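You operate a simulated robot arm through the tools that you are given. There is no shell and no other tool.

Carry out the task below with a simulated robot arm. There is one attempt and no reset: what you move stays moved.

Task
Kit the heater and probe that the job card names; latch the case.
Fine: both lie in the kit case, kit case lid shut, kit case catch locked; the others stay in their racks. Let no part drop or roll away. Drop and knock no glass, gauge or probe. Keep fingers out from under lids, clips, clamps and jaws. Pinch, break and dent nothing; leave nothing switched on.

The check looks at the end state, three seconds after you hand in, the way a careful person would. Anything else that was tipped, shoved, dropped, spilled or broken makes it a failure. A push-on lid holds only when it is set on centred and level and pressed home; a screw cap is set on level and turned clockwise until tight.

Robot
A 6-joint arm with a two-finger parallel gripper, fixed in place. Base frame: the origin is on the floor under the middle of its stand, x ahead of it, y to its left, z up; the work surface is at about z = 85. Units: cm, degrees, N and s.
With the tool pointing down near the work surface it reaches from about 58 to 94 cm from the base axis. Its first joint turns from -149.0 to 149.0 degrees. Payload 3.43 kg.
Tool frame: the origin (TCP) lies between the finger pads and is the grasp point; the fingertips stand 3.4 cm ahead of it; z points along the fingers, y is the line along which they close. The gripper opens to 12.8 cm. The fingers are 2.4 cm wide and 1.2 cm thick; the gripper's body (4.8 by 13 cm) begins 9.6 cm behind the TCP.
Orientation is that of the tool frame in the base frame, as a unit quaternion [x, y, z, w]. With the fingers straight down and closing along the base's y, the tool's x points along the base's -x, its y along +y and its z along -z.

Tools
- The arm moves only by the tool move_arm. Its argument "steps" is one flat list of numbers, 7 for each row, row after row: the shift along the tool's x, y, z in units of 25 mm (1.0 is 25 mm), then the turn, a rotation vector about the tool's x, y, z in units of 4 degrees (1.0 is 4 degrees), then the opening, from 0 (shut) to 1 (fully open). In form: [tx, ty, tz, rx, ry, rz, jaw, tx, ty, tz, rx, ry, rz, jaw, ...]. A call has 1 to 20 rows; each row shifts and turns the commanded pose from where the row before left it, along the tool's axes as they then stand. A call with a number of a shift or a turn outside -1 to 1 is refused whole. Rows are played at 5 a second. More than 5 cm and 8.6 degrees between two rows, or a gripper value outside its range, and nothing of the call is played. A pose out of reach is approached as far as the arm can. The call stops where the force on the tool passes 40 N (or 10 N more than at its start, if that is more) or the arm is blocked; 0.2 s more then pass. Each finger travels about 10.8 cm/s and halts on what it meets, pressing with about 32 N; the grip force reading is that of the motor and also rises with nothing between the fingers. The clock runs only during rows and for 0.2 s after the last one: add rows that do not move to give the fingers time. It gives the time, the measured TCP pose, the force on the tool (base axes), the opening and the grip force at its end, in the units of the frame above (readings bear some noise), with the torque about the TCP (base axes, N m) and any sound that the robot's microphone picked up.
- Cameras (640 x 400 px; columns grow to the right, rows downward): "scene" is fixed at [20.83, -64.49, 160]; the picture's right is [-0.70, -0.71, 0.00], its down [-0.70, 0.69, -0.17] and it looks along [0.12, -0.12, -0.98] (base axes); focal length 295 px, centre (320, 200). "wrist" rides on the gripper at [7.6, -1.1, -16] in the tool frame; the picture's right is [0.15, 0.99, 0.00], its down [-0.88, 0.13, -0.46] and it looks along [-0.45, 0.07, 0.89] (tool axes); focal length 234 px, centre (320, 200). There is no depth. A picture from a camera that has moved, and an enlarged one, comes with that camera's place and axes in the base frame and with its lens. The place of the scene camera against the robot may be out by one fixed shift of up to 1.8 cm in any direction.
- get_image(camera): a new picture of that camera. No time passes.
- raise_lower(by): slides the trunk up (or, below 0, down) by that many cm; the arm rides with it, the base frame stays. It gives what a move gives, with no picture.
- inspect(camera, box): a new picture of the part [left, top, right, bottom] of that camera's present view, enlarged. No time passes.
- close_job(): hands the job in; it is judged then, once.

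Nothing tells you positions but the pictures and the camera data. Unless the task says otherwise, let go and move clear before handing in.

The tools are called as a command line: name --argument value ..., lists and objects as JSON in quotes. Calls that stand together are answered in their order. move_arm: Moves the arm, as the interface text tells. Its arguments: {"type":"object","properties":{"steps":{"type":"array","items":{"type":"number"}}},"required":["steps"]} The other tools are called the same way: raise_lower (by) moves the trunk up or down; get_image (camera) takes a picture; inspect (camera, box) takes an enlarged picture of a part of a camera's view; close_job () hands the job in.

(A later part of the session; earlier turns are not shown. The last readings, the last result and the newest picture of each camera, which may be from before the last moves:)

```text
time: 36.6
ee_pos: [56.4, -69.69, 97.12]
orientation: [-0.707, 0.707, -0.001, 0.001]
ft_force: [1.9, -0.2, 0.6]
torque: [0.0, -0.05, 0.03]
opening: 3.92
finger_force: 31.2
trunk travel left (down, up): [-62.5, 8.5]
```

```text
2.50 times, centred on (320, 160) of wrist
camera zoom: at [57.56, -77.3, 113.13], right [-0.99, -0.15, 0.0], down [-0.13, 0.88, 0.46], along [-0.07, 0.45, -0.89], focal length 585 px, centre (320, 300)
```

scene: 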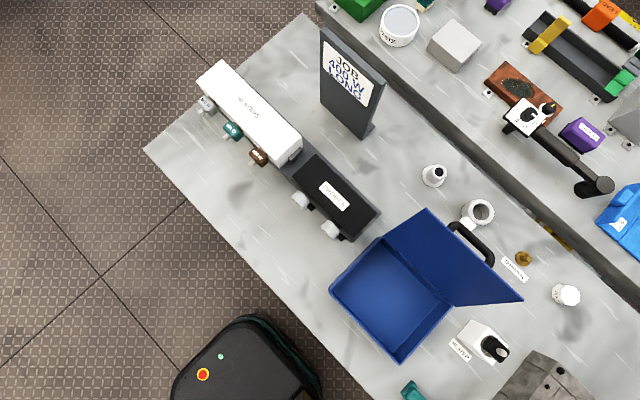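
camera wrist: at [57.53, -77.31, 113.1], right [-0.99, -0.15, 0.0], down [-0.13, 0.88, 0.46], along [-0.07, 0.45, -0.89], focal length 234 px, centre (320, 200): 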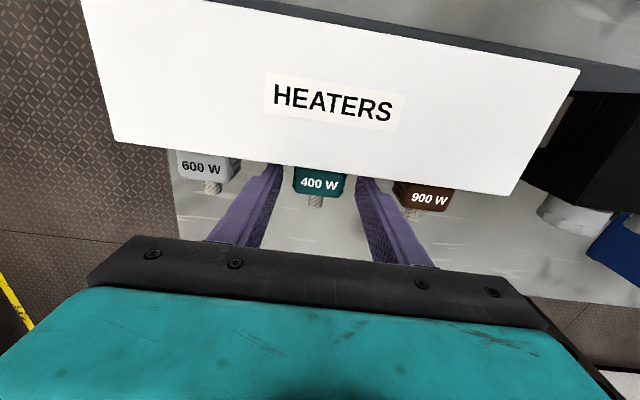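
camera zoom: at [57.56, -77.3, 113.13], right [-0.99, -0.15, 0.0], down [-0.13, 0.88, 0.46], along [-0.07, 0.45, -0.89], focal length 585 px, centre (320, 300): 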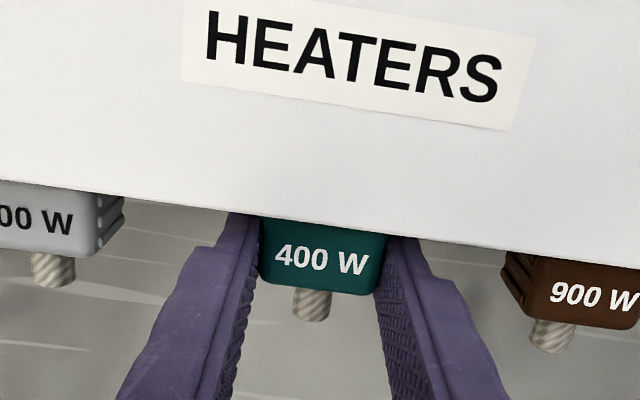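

Gripped at 3.92 cm with a small side force. I'll pull slowly straight out along +y and watch the force.

move_arm --steps '[-0.2, 0, 0, 0, 0, 0, 0.2, -0.2, 0, 0, 0, 0, 0, 0.2, -0.2, 0, 0, 0, 0, 0, 0.2, -0.2, 0, 0, 0, 0, 0, 0.2]'

inspect --camera "wrist" --box '[200, 80, 440, 240]'

```text
time: 37.6
ee_pos: [56.34, -67.73, 97.13]
orientation: [0.707, -0.707, 0.0, 0.0]
ft_force: [-0.7, 0.3, -0.1]
torque: [0.04, 0.02, 0.03]
opening: 3.96
finger_force: 32.3
trunk travel left (down, up): [-62.5, 8.5]
```

```text
2.50 times, centred on (320, 160) of wrist
camera zoom: at [57.51, -75.36, 113.19], right [-0.99, -0.15, 0.0], down [-0.13, 0.88, 0.46], along [-0.07, 0.45, -0.89], focal length 585 px, centre (320, 300)
```

zoom: 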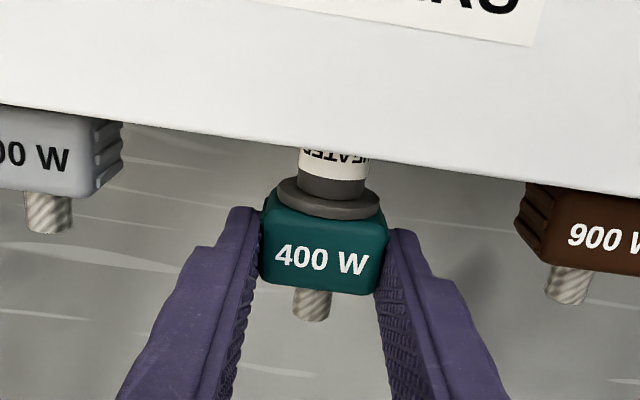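

The heater slides out freely, showing a labelled stem behind a flange. I'll keep pulling.

move_arm --steps '[-0.4, 0, 0, 0, 0, 0, 0.2, -0.4, 0, 0, 0, 0, 0, 0.2, -0.4, 0, 0, 0, 0, 0, 0.2, -0.4, 0, 0, 0, 0, 0, 0.2, -0.4, 0, 0, 0, 0, 0, 0.2]'

get_image --camera "wrist"

```text
time: 38.8
ee_pos: [56.29, -62.93, 97.03]
orientation: [0.708, -0.706, 0.001, -0.001]
ft_force: [4.2, 0.0, 0.7]
torque: [0.0, -0.09, 0.37]
opening: 3.97
finger_force: 31.8
trunk travel left (down, up): [-62.5, 8.5]
```

```text
taken
camera wrist: at [57.46, -70.38, 113.19], right [-0.99, -0.15, 0.0], down [-0.13, 0.88, 0.46], along [-0.07, 0.45, -0.89], focal length 234 px, centre (320, 200)
```

wrist: 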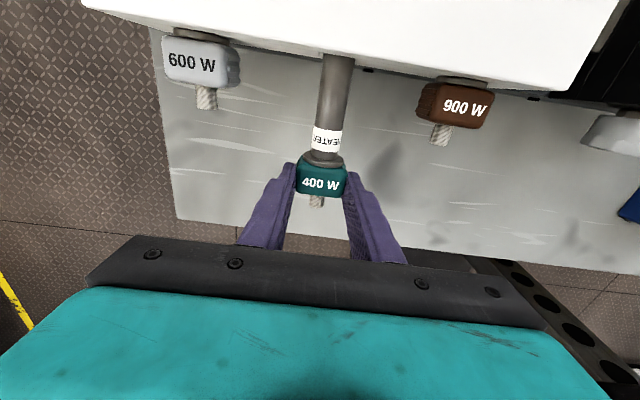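

move_arm --steps '[-0.3, -0.03, 0, 0, 0, 0, 0.2, -0.3, -0.01, 0, 0, 0, 0, 0.2, -0.3, -0.01, 0, 0, 0, 0, 0.2, -0.3, 0, 0, 0, 0, 0, 0.2]'

get_image --camera "wrist"

```text
time: 39.8
ee_pos: [56.49, -59.79, 97.16]
orientation: [0.707, -0.707, 0.0, -0.001]
ft_force: [0.1, -0.2, 0.6]
torque: [0.1, -0.01, 0.01]
opening: 3.94
finger_force: 31.8
trunk travel left (down, up): [-62.5, 8.5]
```

```text
taken
camera wrist: at [57.63, -67.39, 113.17], right [-0.99, -0.15, 0.0], down [-0.13, 0.88, 0.46], along [-0.07, 0.45, -0.89], focal length 234 px, centre (320, 200)
```

wrist: 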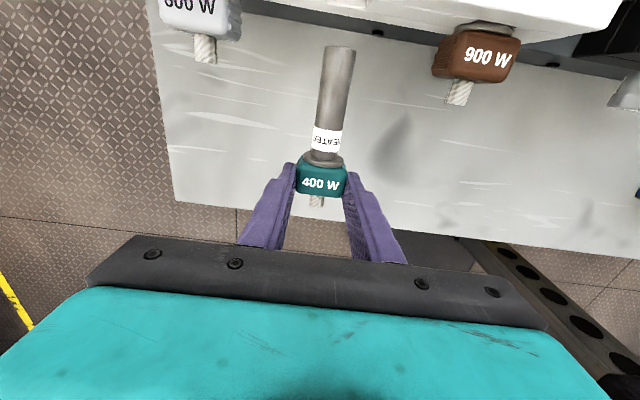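

The heater is fully out: the stem is about 8 cm long and its tip is clear of the rack. I'll raise it well above everything and carry it toward the case.

move_arm --steps '[0, 0, -0.4, 0, 0, 0, 0.2, 0, 0, -0.7, 0, 0, 0, 0.2, 0, 0, -0.8, 0, 0, 0, 0.2, 0, 0, -0.8, 0, 0, 0, 0.2, 0, 0, -0.8, 0, 0, 0, 0.2, 0, 0, -0.8, 0, 0, 0, 0.2, 0, 0, -0.8, 0, 0, 0, 0.2, 0, 0, -0.5, 0, 0, 0, 0.2, 0, 0.4, 0, 0, 0, 0, 0.2, 0, 0.7, 0, 0, 0, 0, 0.2, 0, 0.7, 0, 0, 0, 0, 0.2, 0, 0.7, 0, 0, 0, 0, 0.2, 0, 0.7, 0, 0, 0, 0, 0.2, 0, 0.7, 0, 0, 0, 0, 0.2, 0, 0.7, 0, 0, 0, 0, 0.2, 0, 0.7, 0, 0, 0, 0, 0.2, 0, 0.7, 0, 0, 0, 0, 0.2, 0, 0.7, 0, 0, 0, 0, 0.2, 0, 0.7, 0, 0, 0, 0, 0.2, 0, 0.4, 0, 0, 0, 0, 0.2]'

get_image --camera "wrist"

```text
time: 44.0
ee_pos: [36.79, -59.68, 110.92]
orientation: [0.707, -0.707, 0.001, 0.0]
ft_force: [0.6, -0.2, -1.2]
torque: [0.07, -0.01, -0.04]
opening: 3.92
finger_force: 31.9
trunk travel left (down, up): [-62.5, 8.5]
```

```text
taken
camera wrist: at [38.01, -67.34, 127.05], right [-0.99, -0.15, 0.0], down [-0.13, 0.88, 0.46], along [-0.07, 0.45, -0.89], focal length 234 px, centre (320, 200)
```

wrist: 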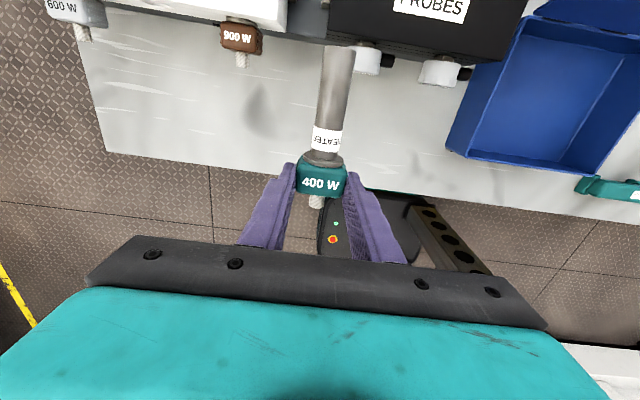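

move_arm --steps '[0, 0.4, 0, 0, 0, 0, 0.2, 0, 0.8, 0, 0, 0, 0, 0.2, 0, 0.8, 0, 0, 0, 0, 0.2, 0, 0.8, 0, 0, 0, 0, 0.2, 0, 0.8, 0, 0, 0, 0, 0.2, 0, 0.8, 0, 0, 0, 0, 0.2, 0, 0.8, 0, 0, 0, 0, 0.2, 0, 0.8, 0, 0, 0, 0, 0.2, 0, 0.8, 0, 0, 0, 0, 0.2, 0, 0.8, 0, 0, 0, 0, 0.2, 0, 0.6, 0, 0, 0, 0, 0.2]'

get_image --camera "wrist"

get_image --camera "scene"

```text
time: 46.4
ee_pos: [16.38, -59.63, 111.03]
orientation: [-0.707, 0.707, 0.0, 0.0]
ft_force: [-0.7, 0.3, -1.7]
torque: [0.07, 0.0, -0.02]
opening: 3.92
finger_force: 31.9
trunk travel left (down, up): [-62.5, 8.5]
```

```text
taken
camera wrist: at [17.57, -67.36, 127.05], right [-0.99, -0.15, 0.0], down [-0.13, 0.88, 0.46], along [-0.07, 0.45, -0.89], focal length 234 px, centre (320, 200)
```

wrist: 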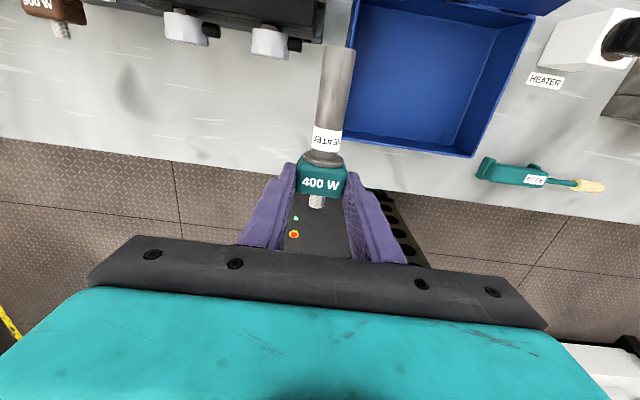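

```text
taken
```

scene: 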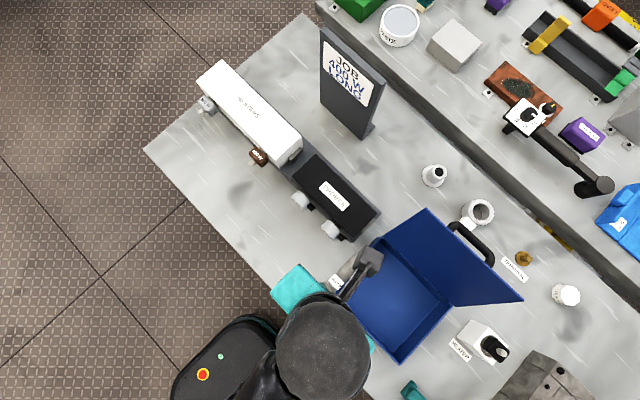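

The case rim is at about x -7 to 14, y -60.5 to -77.5, z≈92. I'll move the heater over the +x half of the case with a small yaw to stay inside the wrist limit, then go part-way down.

move_arm --steps '[0.54, 0.79, 0, 0, 0, 0, 0.2, 0.54, 0.79, 0, 0, 0, 0, 0.2, 0.54, 0.79, 0, 0, 0, 0, 0.2, 0.54, 0.79, 0, 0, 0, 0, 0.2, 0, 0, 0, 0, 0, 0.83, 0.2, 0, 0, 0, 0, 0, 0.83, 0.2, 0, 0, 0, 0, 0, 0.84, 0.2, 0, 0, 0.6, 0, 0, 0, 0.2, 0, 0, 0.8, 0, 0, 0, 0.2, 0, 0, 0.8, 0, 0, 0, 0.2, 0, 0, 0.8, 0, 0, 0, 0.2, 0, 0, 0.8, 0, 0, 0, 0.2, 0, 0, 0.6, 0, 0, 0, 0.2]'

get_image --camera "wrist"

get_image --camera "scene"

```text
time: 49.2
ee_pos: [12.33, -64.88, 100.08]
orientation: [-0.642, 0.766, -0.001, 0.0]
ft_force: [0.4, -0.1, -1.6]
torque: [0.06, 0.03, 0.0]
opening: 3.96
finger_force: 32.0
out of reach, approached as far as the arm can: row 3, 4
trunk travel left (down, up): [-62.5, 8.5]
```

```text
taken
camera wrist: at [12.15, -72.59, 116.1], right [-1.0, 0.03, 0.0], down [0.02, 0.89, 0.46], along [0.01, 0.46, -0.89], focal length 234 px, centre (320, 200)
```

wrist: 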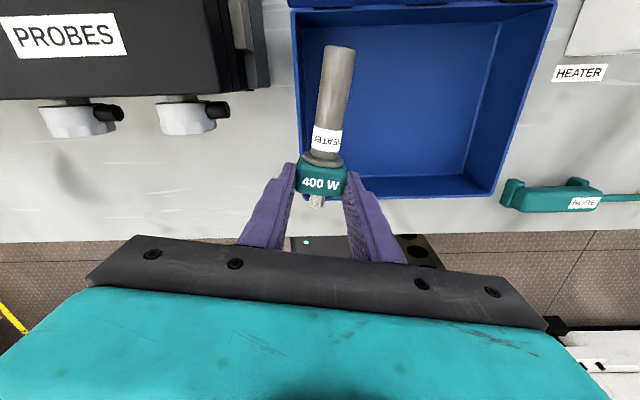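

```text
taken
```

scene: 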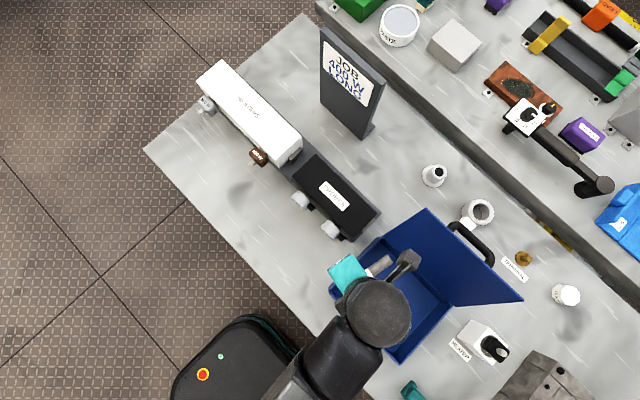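

The heater hovers over the case. I'll shift it about 4 cm toward -x and lower into the case, staying a little above the floor.

move_arm --steps '[0.19, 0.74, 0, 0, 0, 0, 0.2, 0.19, 0.74, 0, 0, 0, 0, 0.2, 0, 0, 0.5, 0, 0, 0, 0.2, 0, 0, 0.6, 0, 0, 0, 0.2, 0, 0, 0.6, 0, 0, 0, 0.2, 0, 0, 0.6, 0, 0, 0, 0.2, 0, 0, 0.4, 0, 0, 0, 0.2, 0, 0, 0, 0, 0, 0, 0.2]'

get_image --camera "wrist"

inspect --camera "scene" --box '[310, 200, 530, 370]'

```text
time: 51.0
ee_pos: [8.62, -65.21, 93.2]
orientation: [-0.643, 0.766, -0.001, 0.0]
ft_force: [0.0, -0.3, -2.4]
torque: [0.06, 0.0, -0.01]
opening: 3.95
finger_force: 32.1
trunk travel left (down, up): [-62.5, 8.5]
```

```text
taken
camera wrist: at [8.37, -72.86, 109.34], right [-1.0, 0.03, 0.0], down [0.02, 0.89, 0.46], along [0.01, 0.46, -0.89], focal length 234 px, centre (320, 200)
```

wrist: 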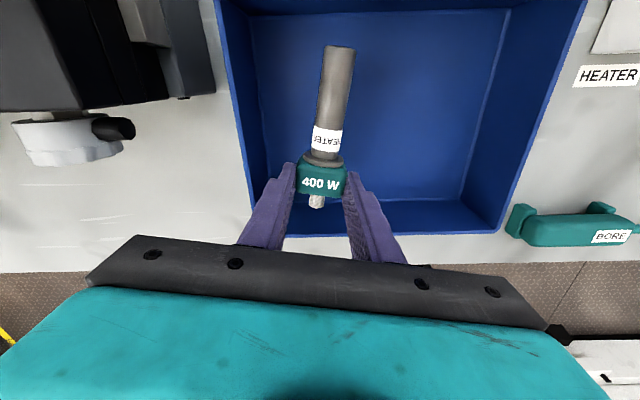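

```text
2.35 times, centred on (420, 285) of scene
camera zoom: at [20.83, -64.49, 160.0], right [-0.7, -0.71, 0.0], down [-0.7, 0.69, -0.17], along [0.12, -0.12, -0.98], focal length 694 px, centre (85, 0)
```

zoom: 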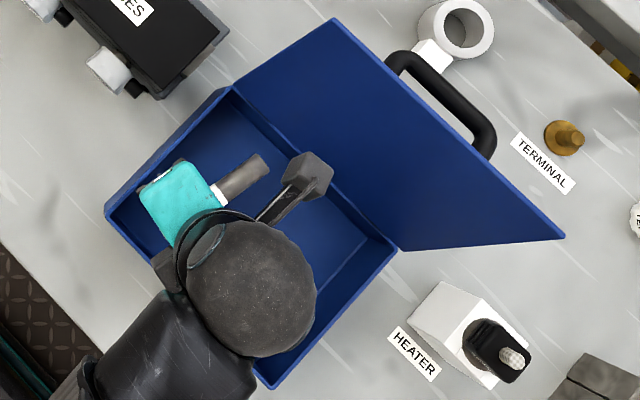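

move_arm --steps '[0, 0, 0, 0, -0.7, 0, 0.2, 0, 0, 0, 0, -0.7, 0, 0.2, 0, 0, 0.4, 0, 0, 0, 0.2, 0, 0, 0.3, 0, 0, 0, 0.2, 0, 0, 0, 0, 0, 0, 0.2]'

get_image --camera "wrist"

```text
time: 52.2
ee_pos: [8.56, -64.86, 91.6]
orientation: [-0.642, 0.765, 0.031, 0.038]
ft_force: [-0.1, 0.7, -2.0]
torque: [0.03, 0.02, -0.04]
opening: 3.95
finger_force: 32.3
trunk travel left (down, up): [-62.5, 8.5]
```

```text
taken
camera wrist: at [8.15, -74.15, 106.76], right [-1.0, 0.03, -0.02], down [0.02, 0.84, 0.54], along [0.03, 0.54, -0.84], focal length 234 px, centre (320, 200)
```

wrist: 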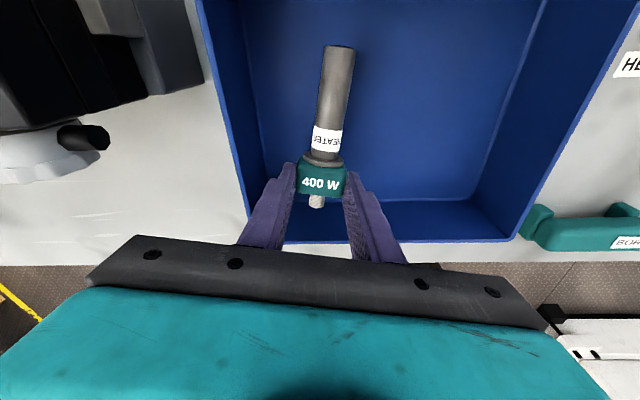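

move_arm --steps '[0, 0, 0.1, 0, 0, 0, 0.2, 0, 0, 0.1, 0, 0, 0, 0.2, 0, 0, 0.1, 0, 0, 0, 0.2]'

move_arm --steps '[0, 0, 0.1, 0, 0, 0, 0.2, 0, 0, 0, 0, 0, 0, 0.2]'

move_arm --steps '[0, 0, 0.08, 0, 0, 0, 0.2, 0, 0, 0, 0, 0, 0, 0.2]'

```text
time: 53.0
ee_pos: [8.68, -64.87, 90.84]
orientation: [-0.642, 0.765, 0.03, 0.038]
ft_force: [-0.2, 0.7, -2.8]
torque: [0.03, -0.02, -0.01]
opening: 3.94
finger_force: 32.7
trunk travel left (down, up): [-62.5, 8.5]
```

```text
time: 53.6
ee_pos: [8.71, -64.93, 90.54]
orientation: [-0.642, 0.765, 0.031, 0.038]
ft_force: [0.5, -0.1, -1.0]
torque: [0.04, -0.03, 0.03]
opening: 3.96
finger_force: 32.0
trunk travel left (down, up): [-62.5, 8.5]
```

```text
time: 54.2
ee_pos: [8.62, -64.72, 90.43]
orientation: [-0.642, 0.765, 0.031, 0.039]
ft_force: [-0.2, 1.2, -2.2]
torque: [0.05, 0.0, -0.01]
opening: 3.95
finger_force: 31.4
trunk travel left (down, up): [-62.5, 8.5]
```

move_arm --steps '[0, 0, 0.08, 0, 0, 0, 0.2, 0, 0, 0, 0, 0, 0, 0.2]'

move_arm --steps '[0, 0, 0.08, 0, 0, 0, 0.2, 0, 0, 0, 0, 0, 0, 0.2]'

move_arm --steps '[0, 0, 0.08, 0, 0, 0, 0.2, 0, 0, 0, 0, 0, 0, 0.2]'

```text
time: 54.8
ee_pos: [8.7, -64.85, 90.25]
orientation: [-0.642, 0.765, 0.031, 0.037]
ft_force: [0.1, 0.0, 2.5]
torque: [-0.43, 0.07, -0.01]
opening: 3.95
finger_force: 31.9
trunk travel left (down, up): [-62.5, 8.5]
```

```text
time: 55.4
ee_pos: [8.62, -64.8, 90.14]
orientation: [-0.642, 0.765, 0.03, 0.038]
ft_force: [2.3, -0.4, 12.6]
torque: [-0.81, 0.21, 0.1]
opening: 3.94
finger_force: 31.5
trunk travel left (down, up): [-62.5, 8.5]
```

```text
time: 56.0
ee_pos: [8.63, -64.79, 89.85]
orientation: [-0.642, 0.766, 0.029, 0.038]
ft_force: [1.6, -3.8, 26.1]
torque: [-0.63, 0.1, 0.03]
opening: 3.99
finger_force: 32.1
trunk travel left (down, up): [-62.5, 8.5]
```

Both the stem tip and the flange are resting on the floor. I'll ease the pressure and open the fingers slowly.

move_arm --steps '[0, 0, -0.08, 0, 0, 0, 0.2, 0, 0, 0, 0, 0, 0, 0.2]'

move_arm --steps '[0, 0, 0, 0, 0, 0, 0.32, 0, 0, 0, 0, 0, 0, 0.36, 0, 0, 0, 0, 0, 0, 0.4, 0, 0, 0, 0, 0, 0, 0.42, 0, 0, 0, 0, 0, 0, 0.42]'

get_image --camera "wrist"

```text
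time: 56.6
ee_pos: [8.61, -64.75, 89.99]
orientation: [-0.642, 0.765, 0.032, 0.038]
ft_force: [1.7, 1.2, 10.4]
torque: [-0.1, -0.07, 0.01]
opening: 3.95
finger_force: 32.3
trunk travel left (down, up): [-62.5, 8.5]
```

```text
time: 57.8
ee_pos: [8.63, -64.78, 89.98]
orientation: [-0.642, 0.765, 0.031, 0.038]
ft_force: [0.1, -1.0, -0.2]
torque: [-0.02, -0.04, -0.03]
opening: 5.37
finger_force: 0.0
trunk travel left (down, up): [-62.5, 8.5]
```

```text
taken
camera wrist: at [8.16, -74.03, 105.21], right [-1.0, 0.03, -0.02], down [0.02, 0.84, 0.54], along [0.03, 0.54, -0.84], focal length 234 px, centre (320, 200)
```

wrist: 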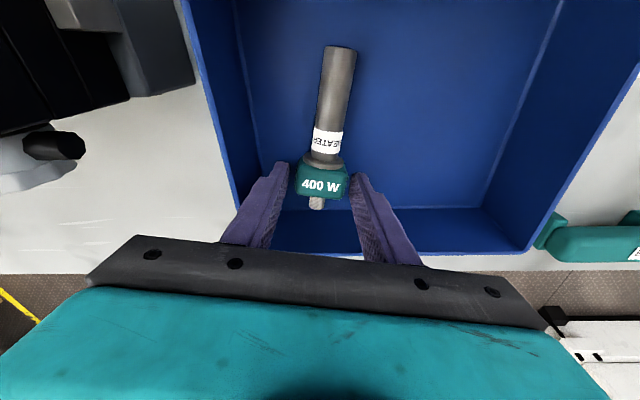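

The heater lies in the case. I'll rise straight up and remove the tilt.

move_arm --steps '[0, 0, -0.3, 0, 0, 0, 0.42, 0, 0, -0.6, 0, 0, 0, 0.42, 0, 0, -1, 0, 0, 0, 0.42, 0, 0, -1, 0, 0, 0, 0.42, 0, 0, -1, 0, 0, 0, 0.42, 0, 0, -1, 0, 0, 0, 0.42, 0, 0, -1, 0, 0, 0, 0.42, 0, 0, -1, 0, 0, 0, 0.42, 0, 0, -1, 0, 0, 0, 0.42, 0, 0, -1, 0, 0, 0, 0.42, 0, 0, 0, 0, 0.7, 0, 0.42, 0, 0, 0, 0, 0.7, 0, 0.42, 0, 0, 0, 0, 0, 0, 0.42]'

get_image --camera "wrist"

inspect --camera "scene" --box '[310, 200, 530, 370]'

```text
time: 60.6
ee_pos: [8.24, -66.94, 112.2]
orientation: [-0.642, 0.767, 0.0, 0.0]
ft_force: [-0.3, -0.3, -0.1]
torque: [-0.03, 0.01, 0.01]
opening: 5.37
finger_force: 0.1
trunk travel left (down, up): [-62.5, 8.5]
```

```text
taken
camera wrist: at [8.06, -74.67, 128.24], right [-1.0, 0.03, 0.0], down [0.02, 0.89, 0.46], along [0.01, 0.45, -0.89], focal length 234 px, centre (320, 200)
```

wrist: 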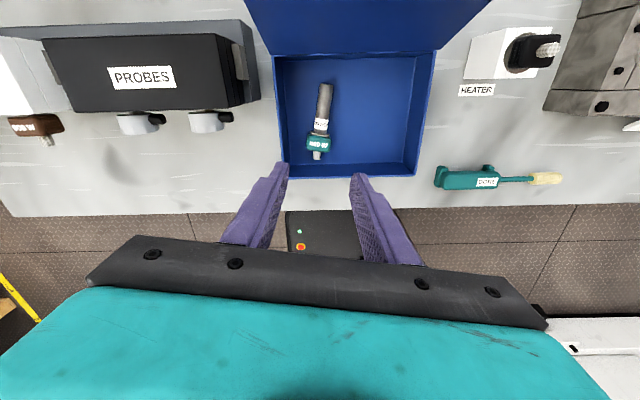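

```text
2.35 times, centred on (420, 285) of scene
camera zoom: at [20.83, -64.49, 160.0], right [-0.7, -0.71, 0.0], down [-0.7, 0.69, -0.17], along [0.12, -0.12, -0.98], focal length 694 px, centre (85, 0)
```

zoom: 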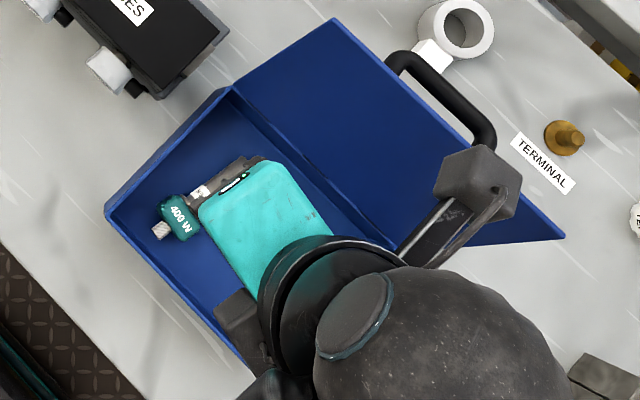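

move_arm --steps '[-0.263, -0.884, 0, 0, 0, 0, 0.5, -0.263, -0.884, 0, 0, 0, 0, 0.5, -0.263, -0.884, 0, 0, 0, 0, 0.5, -0.263, -0.884, 0, 0, 0, 0, 0.5, -0.263, -0.884, 0, 0, 0, 0, 0.5, -0.263, -0.884, 0, 0, 0, 0, 0.5, -0.263, -0.884, 0, 0, 0, 0, 0.5, -0.263, -0.884, 0, 0, 0, 0, 0.5, -0.263, -0.884, 0, 0, 0, 0, 0.5, -0.263, -0.884, 0, 0, 0, 0, 0.5, -0.263, -0.884, 0, 0, 0, 0, 0.5, 0, 0, 0, 0, 0, -0.83, 0.5, 0, 0, 0, 0, 0, -0.83, 0.5, 0, 0, 0, 0, 0, -0.84, 0.5, 0, 0, 0.83, 0, 0, 0, 0.5, 0, 0, 0.83, 0, 0, 0, 0.5, 0, 0, 0.83, 0, 0, 0, 0.5, 0, 0, 0, 0, 0, 0, 0.5]'

get_image --camera "wrist"

inspect --camera "wrist" --box '[240, 60, 440, 190]'

```text
time: 64.4
ee_pos: [33.38, -64.1, 105.75]
orientation: [-0.707, 0.707, 0.0, 0.0]
ft_force: [-0.1, 0.2, -0.1]
torque: [0.01, 0.01, -0.01]
opening: 6.38
finger_force: 0.0
trunk travel left (down, up): [-62.5, 8.5]
```

```text
taken
camera wrist: at [34.61, -71.65, 121.82], right [-0.99, -0.15, 0.0], down [-0.13, 0.88, 0.46], along [-0.07, 0.45, -0.89], focal length 234 px, centre (320, 200)
```

wrist: 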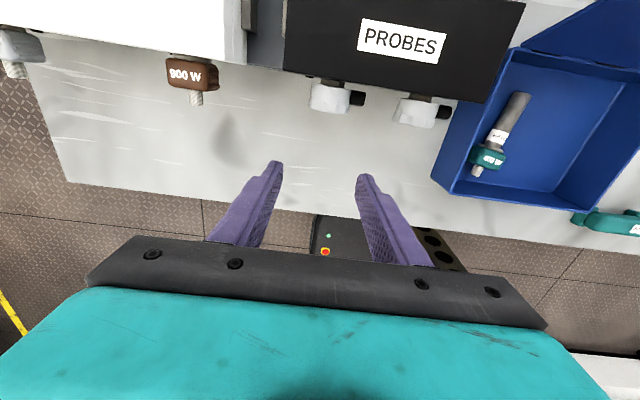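

```text
3.08 times, centred on (340, 125) of wrist
camera zoom: at [34.61, -71.65, 121.82], right [-0.99, -0.15, 0.0], down [-0.13, 0.88, 0.46], along [-0.07, 0.45, -0.89], focal length 720 px, centre (258, 431)
```

zoom: 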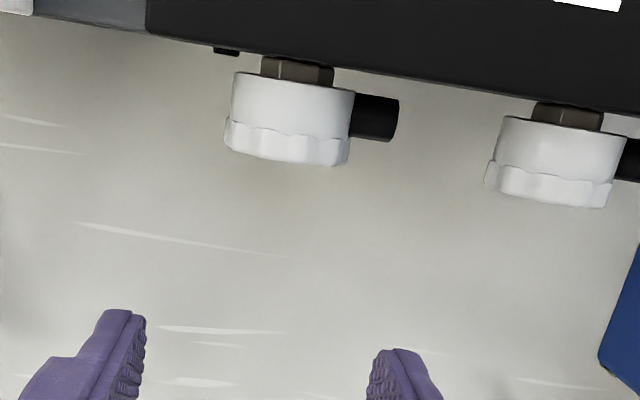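

The cap centre is x≈33.2, its front face y≈-69.0, and the gland starts just behind y≈-69.9. I'll grip only the cap's front ring, keeping clear of the gland. First I'll hover above it and check.

move_arm --steps '[0.89, 0.036, 0.55, 0, 0, 0, 0.5, 0.89, 0.036, 0.55, 0, 0, 0, 0.5, 0, 0, 0, 0, 0, 0, 0.5]'

inspect --camera "wrist" --box '[240, 90, 400, 200]'

inspect --camera "scene" --box '[260, 150, 380, 260]'

```text
time: 65.2
ee_pos: [33.2, -68.36, 103.13]
orientation: [0.708, -0.707, 0.001, -0.001]
ft_force: [0.3, 0.1, -0.6]
torque: [0.0, 0.03, 0.04]
opening: 6.41
finger_force: 0.1
trunk travel left (down, up): [-62.5, 8.5]
```

```text
3.64 times, centred on (320, 145) of wrist
camera zoom: at [34.45, -75.99, 119.19], right [-0.99, -0.15, 0.0], down [-0.13, 0.88, 0.46], along [-0.07, 0.45, -0.89], focal length 852 px, centre (320, 400)
```

zoom: 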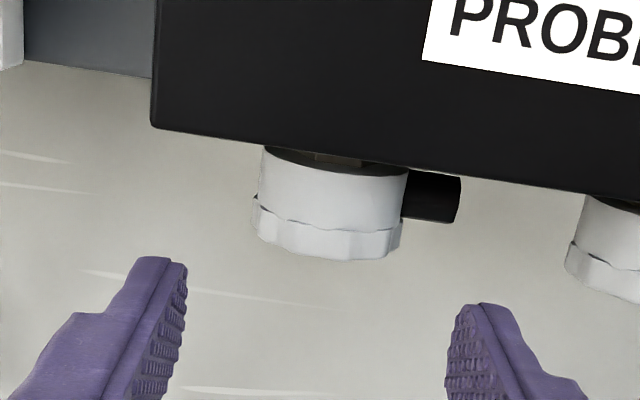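

```text
3.64 times, centred on (320, 205) of scene
camera zoom: at [20.83, -64.49, 160.0], right [-0.7, -0.71, 0.0], down [-0.7, 0.69, -0.17], along [0.12, -0.12, -0.98], focal length 1072 px, centre (320, 182)
```

zoom: 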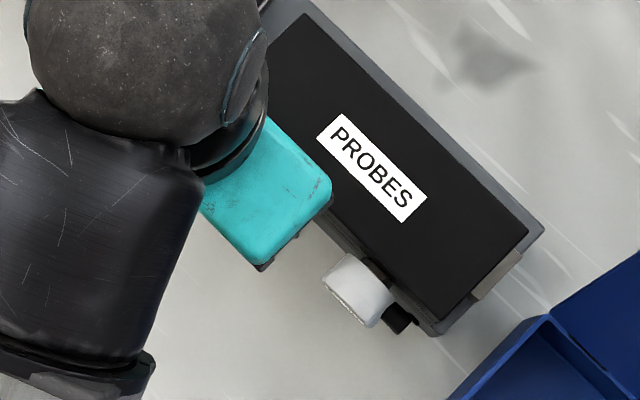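

move_arm --steps '[0, 0, 0, 0, 0, 0, 0.5]'

move_arm --steps '[0, 0, 0, 0, 0, 0, 0.5]'

move_arm --steps '[0, 0, 0, 0, 0, 0, 0.5]'

```text
time: 65.6
ee_pos: [33.32, -68.4, 103.22]
orientation: [0.707, -0.707, 0.001, -0.001]
ft_force: [-0.1, 0.4, -1.4]
torque: [-0.01, -0.02, 0.03]
opening: 6.38
finger_force: 0.0
trunk travel left (down, up): [-62.5, 8.5]
```

```text
time: 66.0
ee_pos: [33.34, -68.38, 103.22]
orientation: [-0.707, 0.707, 0.0, 0.0]
ft_force: [0.0, 0.3, 0.3]
torque: [0.02, 0.04, -0.01]
opening: 6.39
finger_force: 0.0
trunk travel left (down, up): [-62.5, 8.5]
```

```text
time: 66.4
ee_pos: [33.21, -68.43, 103.17]
orientation: [-0.707, 0.707, 0.0, 0.001]
ft_force: [0.1, -0.3, 0.1]
torque: [0.02, 0.01, 0.02]
opening: 6.39
finger_force: 0.0
trunk travel left (down, up): [-62.5, 8.5]
```

move_arm --steps '[0.1, 0.056, 0, 0, 0, 0, 0.5, 0, 0, 0.5, 0, 0, 0, 0.5, 0, 0, 0.5, 0, 0, 0, 0.5, 0, 0, 0.4, 0, 0, 0, 0.5, 0, 0, 0.3, 0, 0, 0, 0.5, 0, 0, 0, 0, 0, 0, 0.5]'

inspect --camera "wrist" --box '[220, 90, 420, 230]'

```text
time: 67.8
ee_pos: [33.22, -68.72, 98.82]
orientation: [0.707, -0.707, 0.0, 0.0]
ft_force: [0.4, 0.7, 0.7]
torque: [0.03, -0.03, 0.01]
opening: 6.41
finger_force: 0.1
trunk travel left (down, up): [-62.5, 8.5]
```

```text
2.86 times, centred on (320, 160) of wrist
camera zoom: at [34.3, -76.32, 114.92], right [-0.99, -0.15, 0.0], down [-0.13, 0.88, 0.46], along [-0.07, 0.45, -0.89], focal length 669 px, centre (320, 314)
```

zoom: 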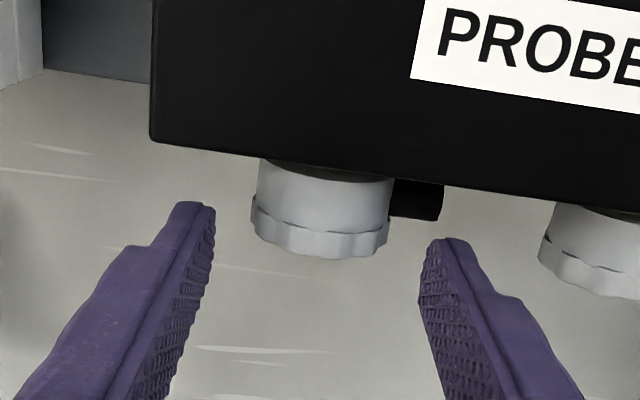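

move_arm --steps '[0, 0, 0.3, 0, 0, 0, 0.5, 0, 0, 0.3, 0, 0, 0, 0.5, 0, 0, 0.13, 0, 0, 0, 0.5, 0, 0, 0, 0, 0, 0, 0.5]'

inspect --camera "wrist" --box '[220, 90, 420, 230]'

```text
time: 68.8
ee_pos: [33.21, -68.65, 97.13]
orientation: [-0.707, 0.707, -0.001, 0.0]
ft_force: [-0.4, 3.0, 0.6]
torque: [0.09, 0.0, -0.06]
opening: 6.44
finger_force: 0.6
trunk travel left (down, up): [-62.5, 8.5]
```

```text
2.86 times, centred on (320, 160) of wrist
camera zoom: at [34.32, -76.26, 113.17], right [-0.99, -0.15, 0.0], down [-0.13, 0.88, 0.46], along [-0.07, 0.45, -0.89], focal length 669 px, centre (320, 314)
```

zoom: 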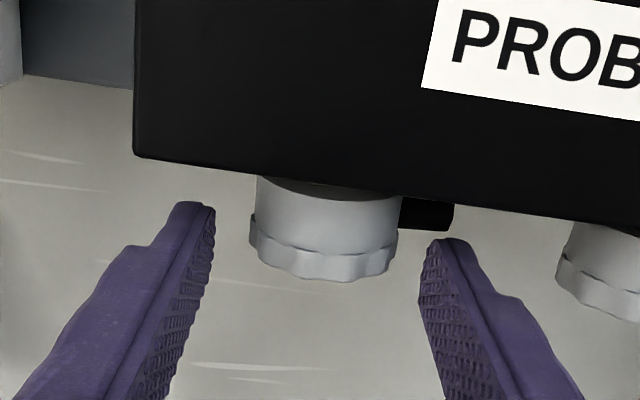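

There's a 3 N reading in +y, so a finger edge is probably brushing the gland. I'll back off 2 mm in +y and check again.

move_arm --steps '[-0.08, 0, 0, 0, 0, 0, 0.5, 0, 0, 0, 0, 0, 0, 0.5]'

move_arm --steps '[0, 0, 0, 0, 0, 0, 0.5]'

```text
time: 69.4
ee_pos: [33.16, -68.51, 97.0]
orientation: [0.707, -0.707, 0.001, -0.001]
ft_force: [-1.0, -0.8, -0.7]
torque: [-0.02, 0.0, 0.01]
opening: 6.4
finger_force: 0.2
trunk travel left (down, up): [-62.5, 8.5]
```

```text
time: 69.8
ee_pos: [33.17, -68.58, 97.07]
orientation: [-0.707, 0.707, -0.001, 0.001]
ft_force: [-0.6, 0.3, 0.3]
torque: [0.03, -0.02, 0.02]
opening: 6.39
finger_force: 0.0
trunk travel left (down, up): [-62.5, 8.5]
```

move_arm --steps '[0, 0, 0, 0, 0, 0, 0.42, 0, 0, 0, 0, 0, 0, 0.37, 0, 0, 0, 0, 0, 0, 0.34, 0, 0, 0, 0, 0, 0, 0.3, 0, 0, 0, 0, 0, 0, 0.25, 0, 0, 0, 0, 0, 0, 0.25]'

inspect --camera "wrist" --box '[220, 90, 420, 230]'

```text
time: 71.2
ee_pos: [33.22, -68.54, 97.17]
orientation: [0.707, -0.707, 0.0, -0.002]
ft_force: [-0.4, 0.3, -0.4]
torque: [0.01, -0.05, 0.02]
opening: 4.14
finger_force: 31.8
trunk travel left (down, up): [-62.5, 8.5]
```

```text
2.86 times, centred on (320, 160) of wrist
camera zoom: at [34.33, -76.11, 113.14], right [-0.99, -0.15, 0.0], down [-0.13, 0.88, 0.46], along [-0.07, 0.45, -0.89], focal length 669 px, centre (320, 314)
```

zoom: 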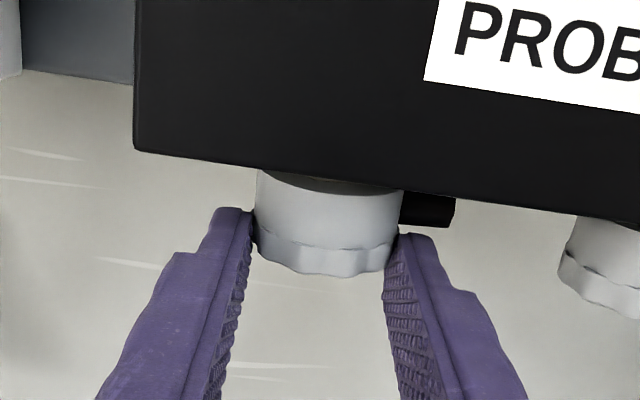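

Gripped at 4.14 cm with negligible side force. I'll pull slowly and check it's coming along without slipping.

move_arm --steps '[-0.1, 0, 0, 0, 0, 0, 0.25, -0.15, 0, 0, 0, 0, 0, 0.25, -0.15, 0, 0, 0, 0, 0, 0.25]'

inspect --camera "wrist" --box '[220, 90, 420, 230]'

```text
time: 72.0
ee_pos: [33.06, -67.46, 97.08]
orientation: [0.707, -0.707, 0.0, 0.0]
ft_force: [-0.1, 0.7, -0.8]
torque: [0.01, -0.01, 0.01]
opening: 4.12
finger_force: 32.2
trunk travel left (down, up): [-62.5, 8.5]
```

```text
2.86 times, centred on (320, 160) of wrist
camera zoom: at [34.25, -75.04, 113.1], right [-0.99, -0.15, 0.0], down [-0.13, 0.88, 0.46], along [-0.07, 0.45, -0.89], focal length 669 px, centre (320, 314)
```

zoom: 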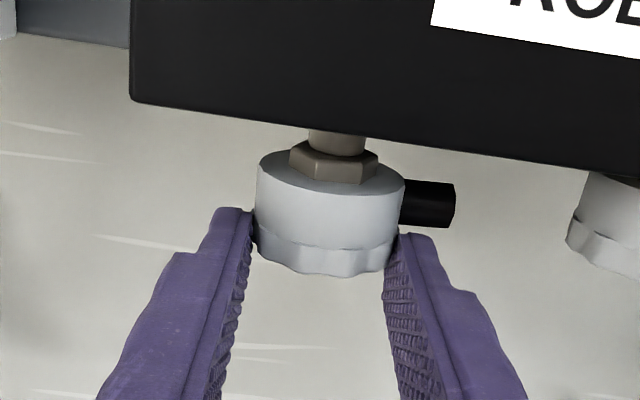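

The probe is coming out with the grip and isn't slipping. I'll continue pulling in small steps.

move_arm --steps '[-0.2, 0, 0, 0, 0, 0, 0.25, -0.25, 0, 0, 0, 0, 0, 0.25, -0.25, 0, 0, 0, 0, 0, 0.25, -0.25, 0, 0, 0, 0, 0, 0.25, -0.25, 0, 0, 0, 0, 0, 0.25, -0.25, 0, 0, 0, 0, 0, 0.25]'

get_image --camera "wrist"

```text
time: 73.4
ee_pos: [33.19, -63.85, 97.1]
orientation: [0.707, -0.707, 0.0, 0.0]
ft_force: [0.4, -0.2, 0.2]
torque: [0.04, -0.01, 0.0]
opening: 4.08
finger_force: 31.7
trunk travel left (down, up): [-62.5, 8.5]
```

```text
taken
camera wrist: at [34.3, -71.48, 113.14], right [-0.99, -0.15, 0.0], down [-0.13, 0.88, 0.46], along [-0.07, 0.45, -0.89], focal length 234 px, centre (320, 200)
```

wrist: 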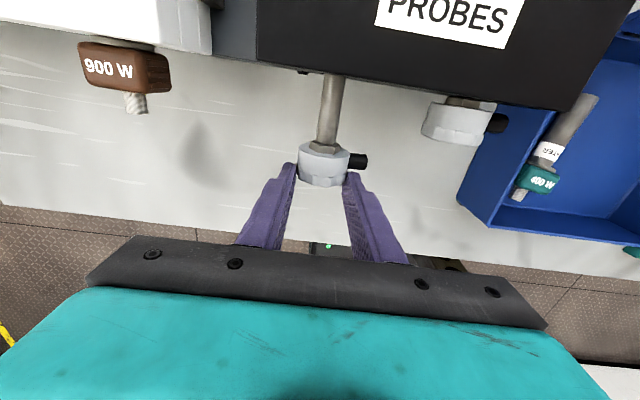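

move_arm --steps '[-0.25, 0, 0, 0, 0, 0, 0.25, -0.3, 0, 0, 0, 0, 0, 0.25, -0.3, 0, 0, 0, 0, 0, 0.25, -0.3, 0, 0, 0, 0, 0, 0.25, -0.3, 0, 0, 0, 0, 0, 0.25, -0.3, 0, 0, 0, 0, 0, 0.25]'

get_image --camera "wrist"

```text
time: 74.8
ee_pos: [33.14, -59.47, 97.11]
orientation: [-0.707, 0.707, -0.001, 0.001]
ft_force: [-0.2, 0.1, -0.6]
torque: [0.06, -0.02, 0.01]
opening: 4.11
finger_force: 31.9
trunk travel left (down, up): [-62.5, 8.5]
```

```text
taken
camera wrist: at [34.19, -67.08, 113.18], right [-0.99, -0.15, 0.0], down [-0.13, 0.88, 0.46], along [-0.07, 0.45, -0.89], focal length 234 px, centre (320, 200)
```

wrist: 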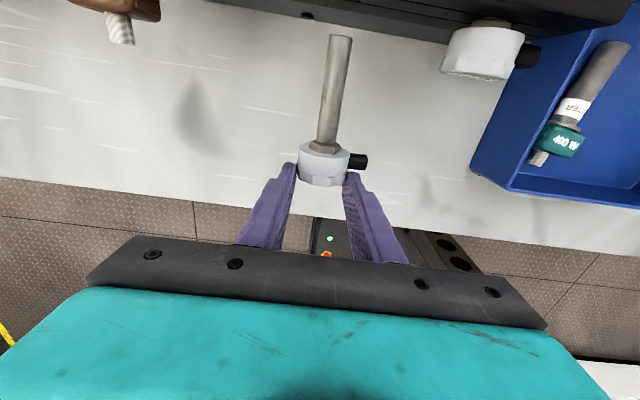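

The probe is fully out, its tip about 2 cm clear of the rack. I'll lift it, carry it toward the case and apply the yaw on the way.

move_arm --steps '[0, 0, -0.4, 0, 0, 0, 0.25, 0, 0, -0.7, 0, 0, 0, 0.25, 0, 0, -0.8, 0, 0, 0, 0.25, 0, 0, -0.8, 0, 0, 0, 0.25, 0, 0, -0.8, 0, 0, 0, 0.25, 0, 0, -0.8, 0, 0, 0, 0.25, 0, 0, -0.8, 0, 0, 0, 0.25, 0, 0, -0.5, 0, 0, 0, 0.25, 0, 0.4, 0, 0, 0, 0, 0.25, 0, 0.7, 0, 0, 0, 0, 0.25, 0, 0.7, 0, 0, 0, 0, 0.25, 0, 0.7, 0, 0, 0, 0, 0.25, 0, 0.7, 0, 0, 0, 0, 0.25, 0, 0.7, 0, 0, 0, 0, 0.25, 0, 0.7, 0, 0, 0, 0, 0.25, 0, 0.4, 0, 0, 0, 0, 0.25, 0, 0, 0, 0, 0, 0.875, 0.25, 0, 0, 0, 0, 0, 0.875, 0.25, 0, 0, 0, 0, 0, 0.875, 0.25, 0, 0, 0, 0, 0, 0.875, 0.25]'

get_image --camera "wrist"

```text
time: 79.0
ee_pos: [20.59, -59.55, 110.96]
orientation: [-0.615, 0.788, -0.001, 0.0]
ft_force: [0.9, 0.1, -1.2]
torque: [0.03, 0.01, 0.0]
opening: 4.03
finger_force: 32.4
trunk travel left (down, up): [-62.5, 8.5]
```

```text
taken
camera wrist: at [19.89, -67.15, 127.09], right [-1.0, 0.1, 0.0], down [0.09, 0.89, 0.46], along [0.05, 0.45, -0.89], focal length 234 px, centre (320, 200)
```

wrist: 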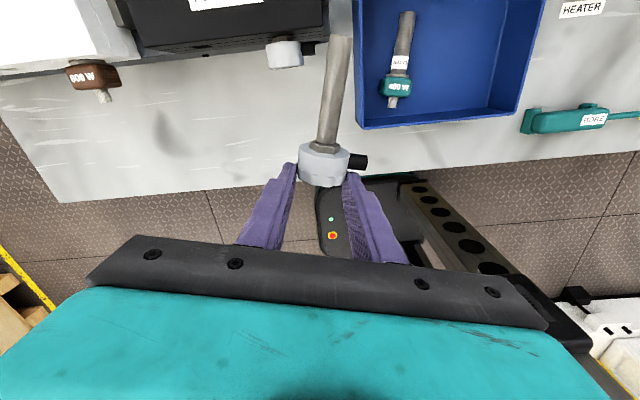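

move_arm --steps '[0.25, 0.45, 0, 0, 0, 0, 0.25, 0.4, 0.72, 0, 0, 0, 0, 0.25, 0.42, 0.75, 0, 0, 0, 0, 0.25, 0.42, 0.75, 0, 0, 0, 0, 0.25, 0.42, 0.75, 0, 0, 0, 0, 0.25, 0.42, 0.75, 0, 0, 0, 0, 0.25, 0.42, 0.75, 0, 0, 0, 0, 0.25, 0.42, 0.75, 0, 0, 0, 0, 0.25, 0.42, 0.75, 0, 0, 0, 0, 0.25, 0.47, 0.86, 0, 0, 0, 0, 0.25, 0, 0, 0.5, 0, 0, 0, 0.25, 0, 0, 0.7, 0, 0, 0, 0.25, 0, 0, 0.7, 0, 0, 0, 0.25, 0, 0, 0.7, 0, 0, 0, 0.25, 0, 0, 0.7, 0, 0, 0, 0.25, 0, 0, 0.5, 0, 0, 0, 0.25, 0, 0, 0, 0, 0, 0, 0.25]'

get_image --camera "wrist"

inspect --camera "scene" --box '[310, 200, 530, 370]'

```text
time: 82.6
ee_pos: [0.55, -64.95, 101.57]
orientation: [-0.615, 0.788, -0.001, 0.001]
ft_force: [0.8, -0.1, -1.1]
torque: [0.06, -0.01, -0.02]
opening: 4.0
finger_force: 32.1
trunk travel left (down, up): [-62.5, 8.5]
```

```text
taken
camera wrist: at [-0.17, -72.66, 117.62], right [-1.0, 0.1, 0.0], down [0.09, 0.89, 0.46], along [0.04, 0.45, -0.89], focal length 234 px, centre (320, 200)
```

wrist: 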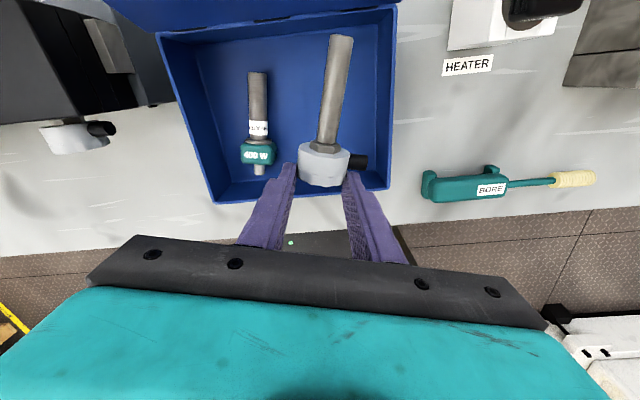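

```text
2.35 times, centred on (420, 285) of scene
camera zoom: at [20.83, -64.49, 160.0], right [-0.7, -0.71, 0.0], down [-0.7, 0.69, -0.17], along [0.12, -0.12, -0.98], focal length 694 px, centre (85, 0)
```

zoom: 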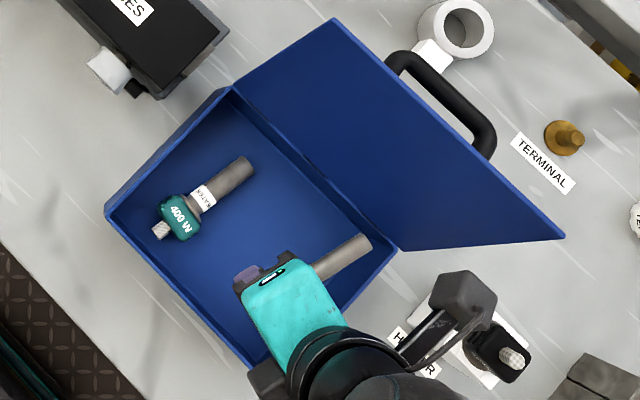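

inspect --camera "wrist" --box '[220, 20, 420, 230]'

```text
1.90 times, centred on (320, 125) of wrist
camera zoom: at [-0.17, -72.66, 117.62], right [-1.0, 0.1, 0.0], down [0.09, 0.89, 0.46], along [0.04, 0.45, -0.89], focal length 446 px, centre (320, 343)
```

zoom: 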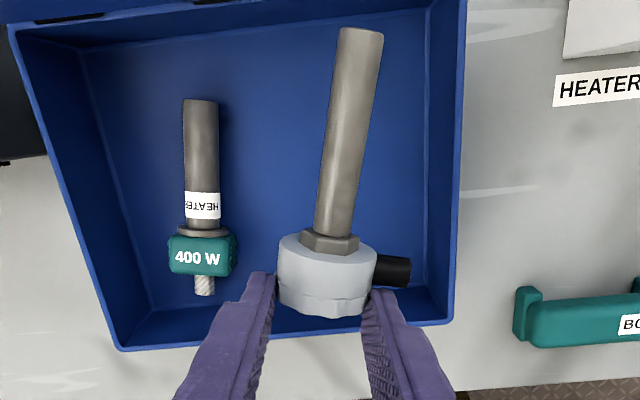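

The probe hangs steadily between the fingers with the gland well clear of the wall. I'll tilt so the stem tip and cap back touch down together, then lower vertically close to the floor.

move_arm --steps '[0, 0, 0, 0, -0.65, 0, 0.25, 0, 0, 0, 0, -0.65, 0, 0.25, 0, 0, 0, 0, -0.65, 0, 0.25, 0, 0, 0, 0, -0.65, 0, 0.25, 0.08, 0, 0.45, 0, 0, 0, 0.25, 0.12, 0, 0.65, 0, 0, 0, 0.25, 0.12, 0, 0.65, 0, 0, 0, 0.25, 0.12, 0, 0.65, 0, 0, 0, 0.25, 0.1, 0, 0.55, 0, 0, 0, 0.25, 0.08, 0, 0.45, 0, 0, 0, 0.25, 0, 0, 0, 0, 0, 0, 0.25]'

get_image --camera "wrist"

inspect --camera "scene" --box '[310, 200, 530, 370]'

```text
time: 85.0
ee_pos: [0.46, -65.06, 93.06]
orientation: [-0.613, 0.785, 0.054, 0.072]
ft_force: [0.0, 0.3, -1.6]
torque: [0.01, 0.0, 0.0]
opening: 4.0
finger_force: 32.1
trunk travel left (down, up): [-62.5, 8.5]
```

```text
taken
camera wrist: at [-0.92, -75.34, 107.38], right [-0.99, 0.1, -0.03], down [0.06, 0.79, 0.61], along [0.08, 0.6, -0.79], focal length 234 px, centre (320, 200)
```

wrist: 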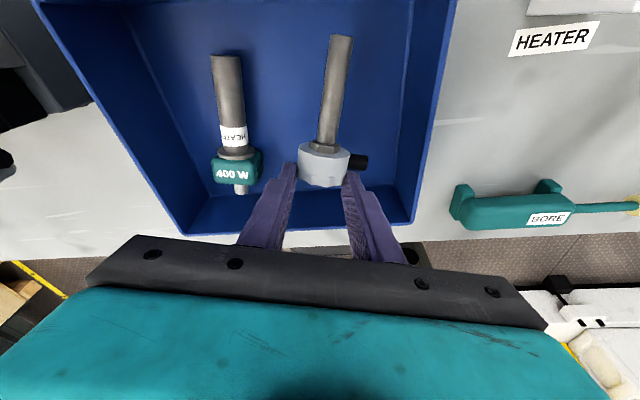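

```text
2.35 times, centred on (420, 285) of scene
camera zoom: at [20.83, -64.49, 160.0], right [-0.7, -0.71, 0.0], down [-0.7, 0.69, -0.17], along [0.12, -0.12, -0.98], focal length 694 px, centre (85, 0)
```

zoom: 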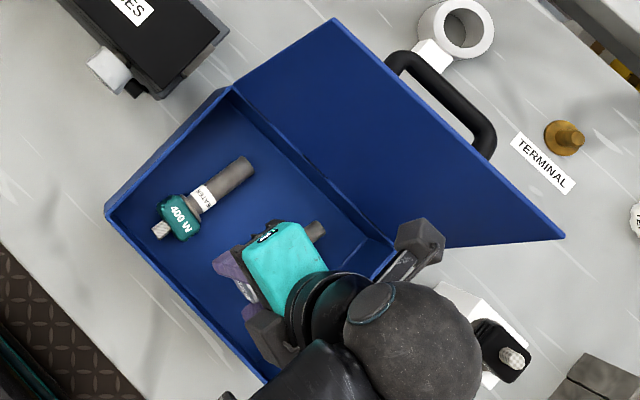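

move_arm --steps '[0.035, 0, 0.2, 0, 0, 0, 0.25, 0.035, 0, 0.2, 0, 0, 0, 0.25, 0.025, 0, 0.15, 0, 0, 0, 0.25, 0, 0, 0, 0, 0, 0, 0.25]'

move_arm --steps '[0.014, 0, 0.08, 0, 0, 0, 0.25, 0, 0, 0, 0, 0, 0, 0.25]'

move_arm --steps '[0.014, 0, 0.08, 0, 0, 0, 0.25, 0, 0, 0, 0, 0, 0, 0.25]'

move_arm --steps '[0.01, 0, 0.06, 0, 0, 0, 0.25, 0, 0, 0, 0, 0, 0, 0.25]'

```text
time: 86.0
ee_pos: [0.44, -64.98, 91.61]
orientation: [-0.613, 0.785, 0.055, 0.072]
ft_force: [-0.2, 0.3, -1.1]
torque: [0.02, -0.01, 0.01]
opening: 4.0
finger_force: 32.0
trunk travel left (down, up): [-62.5, 8.5]
```

```text
time: 86.6
ee_pos: [0.41, -64.87, 91.34]
orientation: [-0.613, 0.785, 0.055, 0.073]
ft_force: [-0.2, -0.4, -1.0]
torque: [0.03, 0.02, -0.01]
opening: 3.99
finger_force: 31.5
trunk travel left (down, up): [-62.5, 8.5]
```

```text
time: 87.2
ee_pos: [0.54, -64.97, 91.22]
orientation: [-0.613, 0.785, 0.055, 0.072]
ft_force: [-0.7, 0.8, -1.2]
torque: [0.02, 0.0, 0.0]
opening: 3.98
finger_force: 32.1
trunk travel left (down, up): [-62.5, 8.5]
```

```text
time: 87.8
ee_pos: [0.45, -64.97, 91.09]
orientation: [-0.613, 0.785, 0.055, 0.071]
ft_force: [0.0, -0.4, -1.8]
torque: [0.04, 0.02, -0.04]
opening: 4.02
finger_force: 31.6
trunk travel left (down, up): [-62.5, 8.5]
```

move_arm --steps '[0.01, 0, 0.06, 0, 0, 0, 0.25, 0, 0, 0, 0, 0, 0, 0.25]'

move_arm --steps '[0.01, 0, 0.06, 0, 0, 0, 0.25, 0, 0, 0, 0, 0, 0, 0.25]'

move_arm --steps '[0.007, 0, 0.04, 0, 0, 0, 0.25, 0, 0, 0, 0, 0, 0, 0.25]'

```text
time: 88.4
ee_pos: [0.57, -64.95, 90.84]
orientation: [-0.613, 0.785, 0.055, 0.072]
ft_force: [0.9, 0.2, 3.4]
torque: [-0.11, 0.05, 0.06]
opening: 3.98
finger_force: 32.1
trunk travel left (down, up): [-62.5, 8.5]
```

```text
time: 89.0
ee_pos: [0.48, -64.94, 90.8]
orientation: [-0.613, 0.785, 0.055, 0.07]
ft_force: [2.2, -5.0, 22.2]
torque: [-0.73, 0.11, 0.04]
opening: 3.97
finger_force: 31.8
trunk travel left (down, up): [-62.5, 8.5]
```

```text
time: 89.6
ee_pos: [0.47, -64.78, 90.53]
orientation: [-0.614, 0.784, 0.055, 0.072]
ft_force: [4.4, -3.7, 22.9]
torque: [-0.72, -0.05, 0.11]
opening: 3.96
finger_force: 31.9
trunk travel left (down, up): [-62.5, 8.5]
```

The cap and stem have touched down. I'll relieve the load and open slowly.

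move_arm --steps '[-0.008, 0, -0.05, 0, 0, 0, 0.25, 0, 0, 0, 0, 0, 0, 0.25]'

move_arm --steps '[-0.006, 0, -0.04, 0, 0, 0, 0.25, 0, 0, 0, 0, 0, 0, 0.25]'

```text
time: 90.2
ee_pos: [0.48, -65.02, 90.76]
orientation: [-0.613, 0.785, 0.056, 0.071]
ft_force: [2.4, 0.9, 12.1]
torque: [-0.24, -0.09, 0.1]
opening: 4.01
finger_force: 31.9
trunk travel left (down, up): [-62.5, 8.5]
```

```text
time: 90.8
ee_pos: [0.45, -64.86, 90.76]
orientation: [-0.613, 0.785, 0.057, 0.071]
ft_force: [0.1, -0.1, -1.5]
torque: [0.02, -0.04, 0.01]
opening: 4.0
finger_force: 32.1
trunk travel left (down, up): [-62.5, 8.5]
```

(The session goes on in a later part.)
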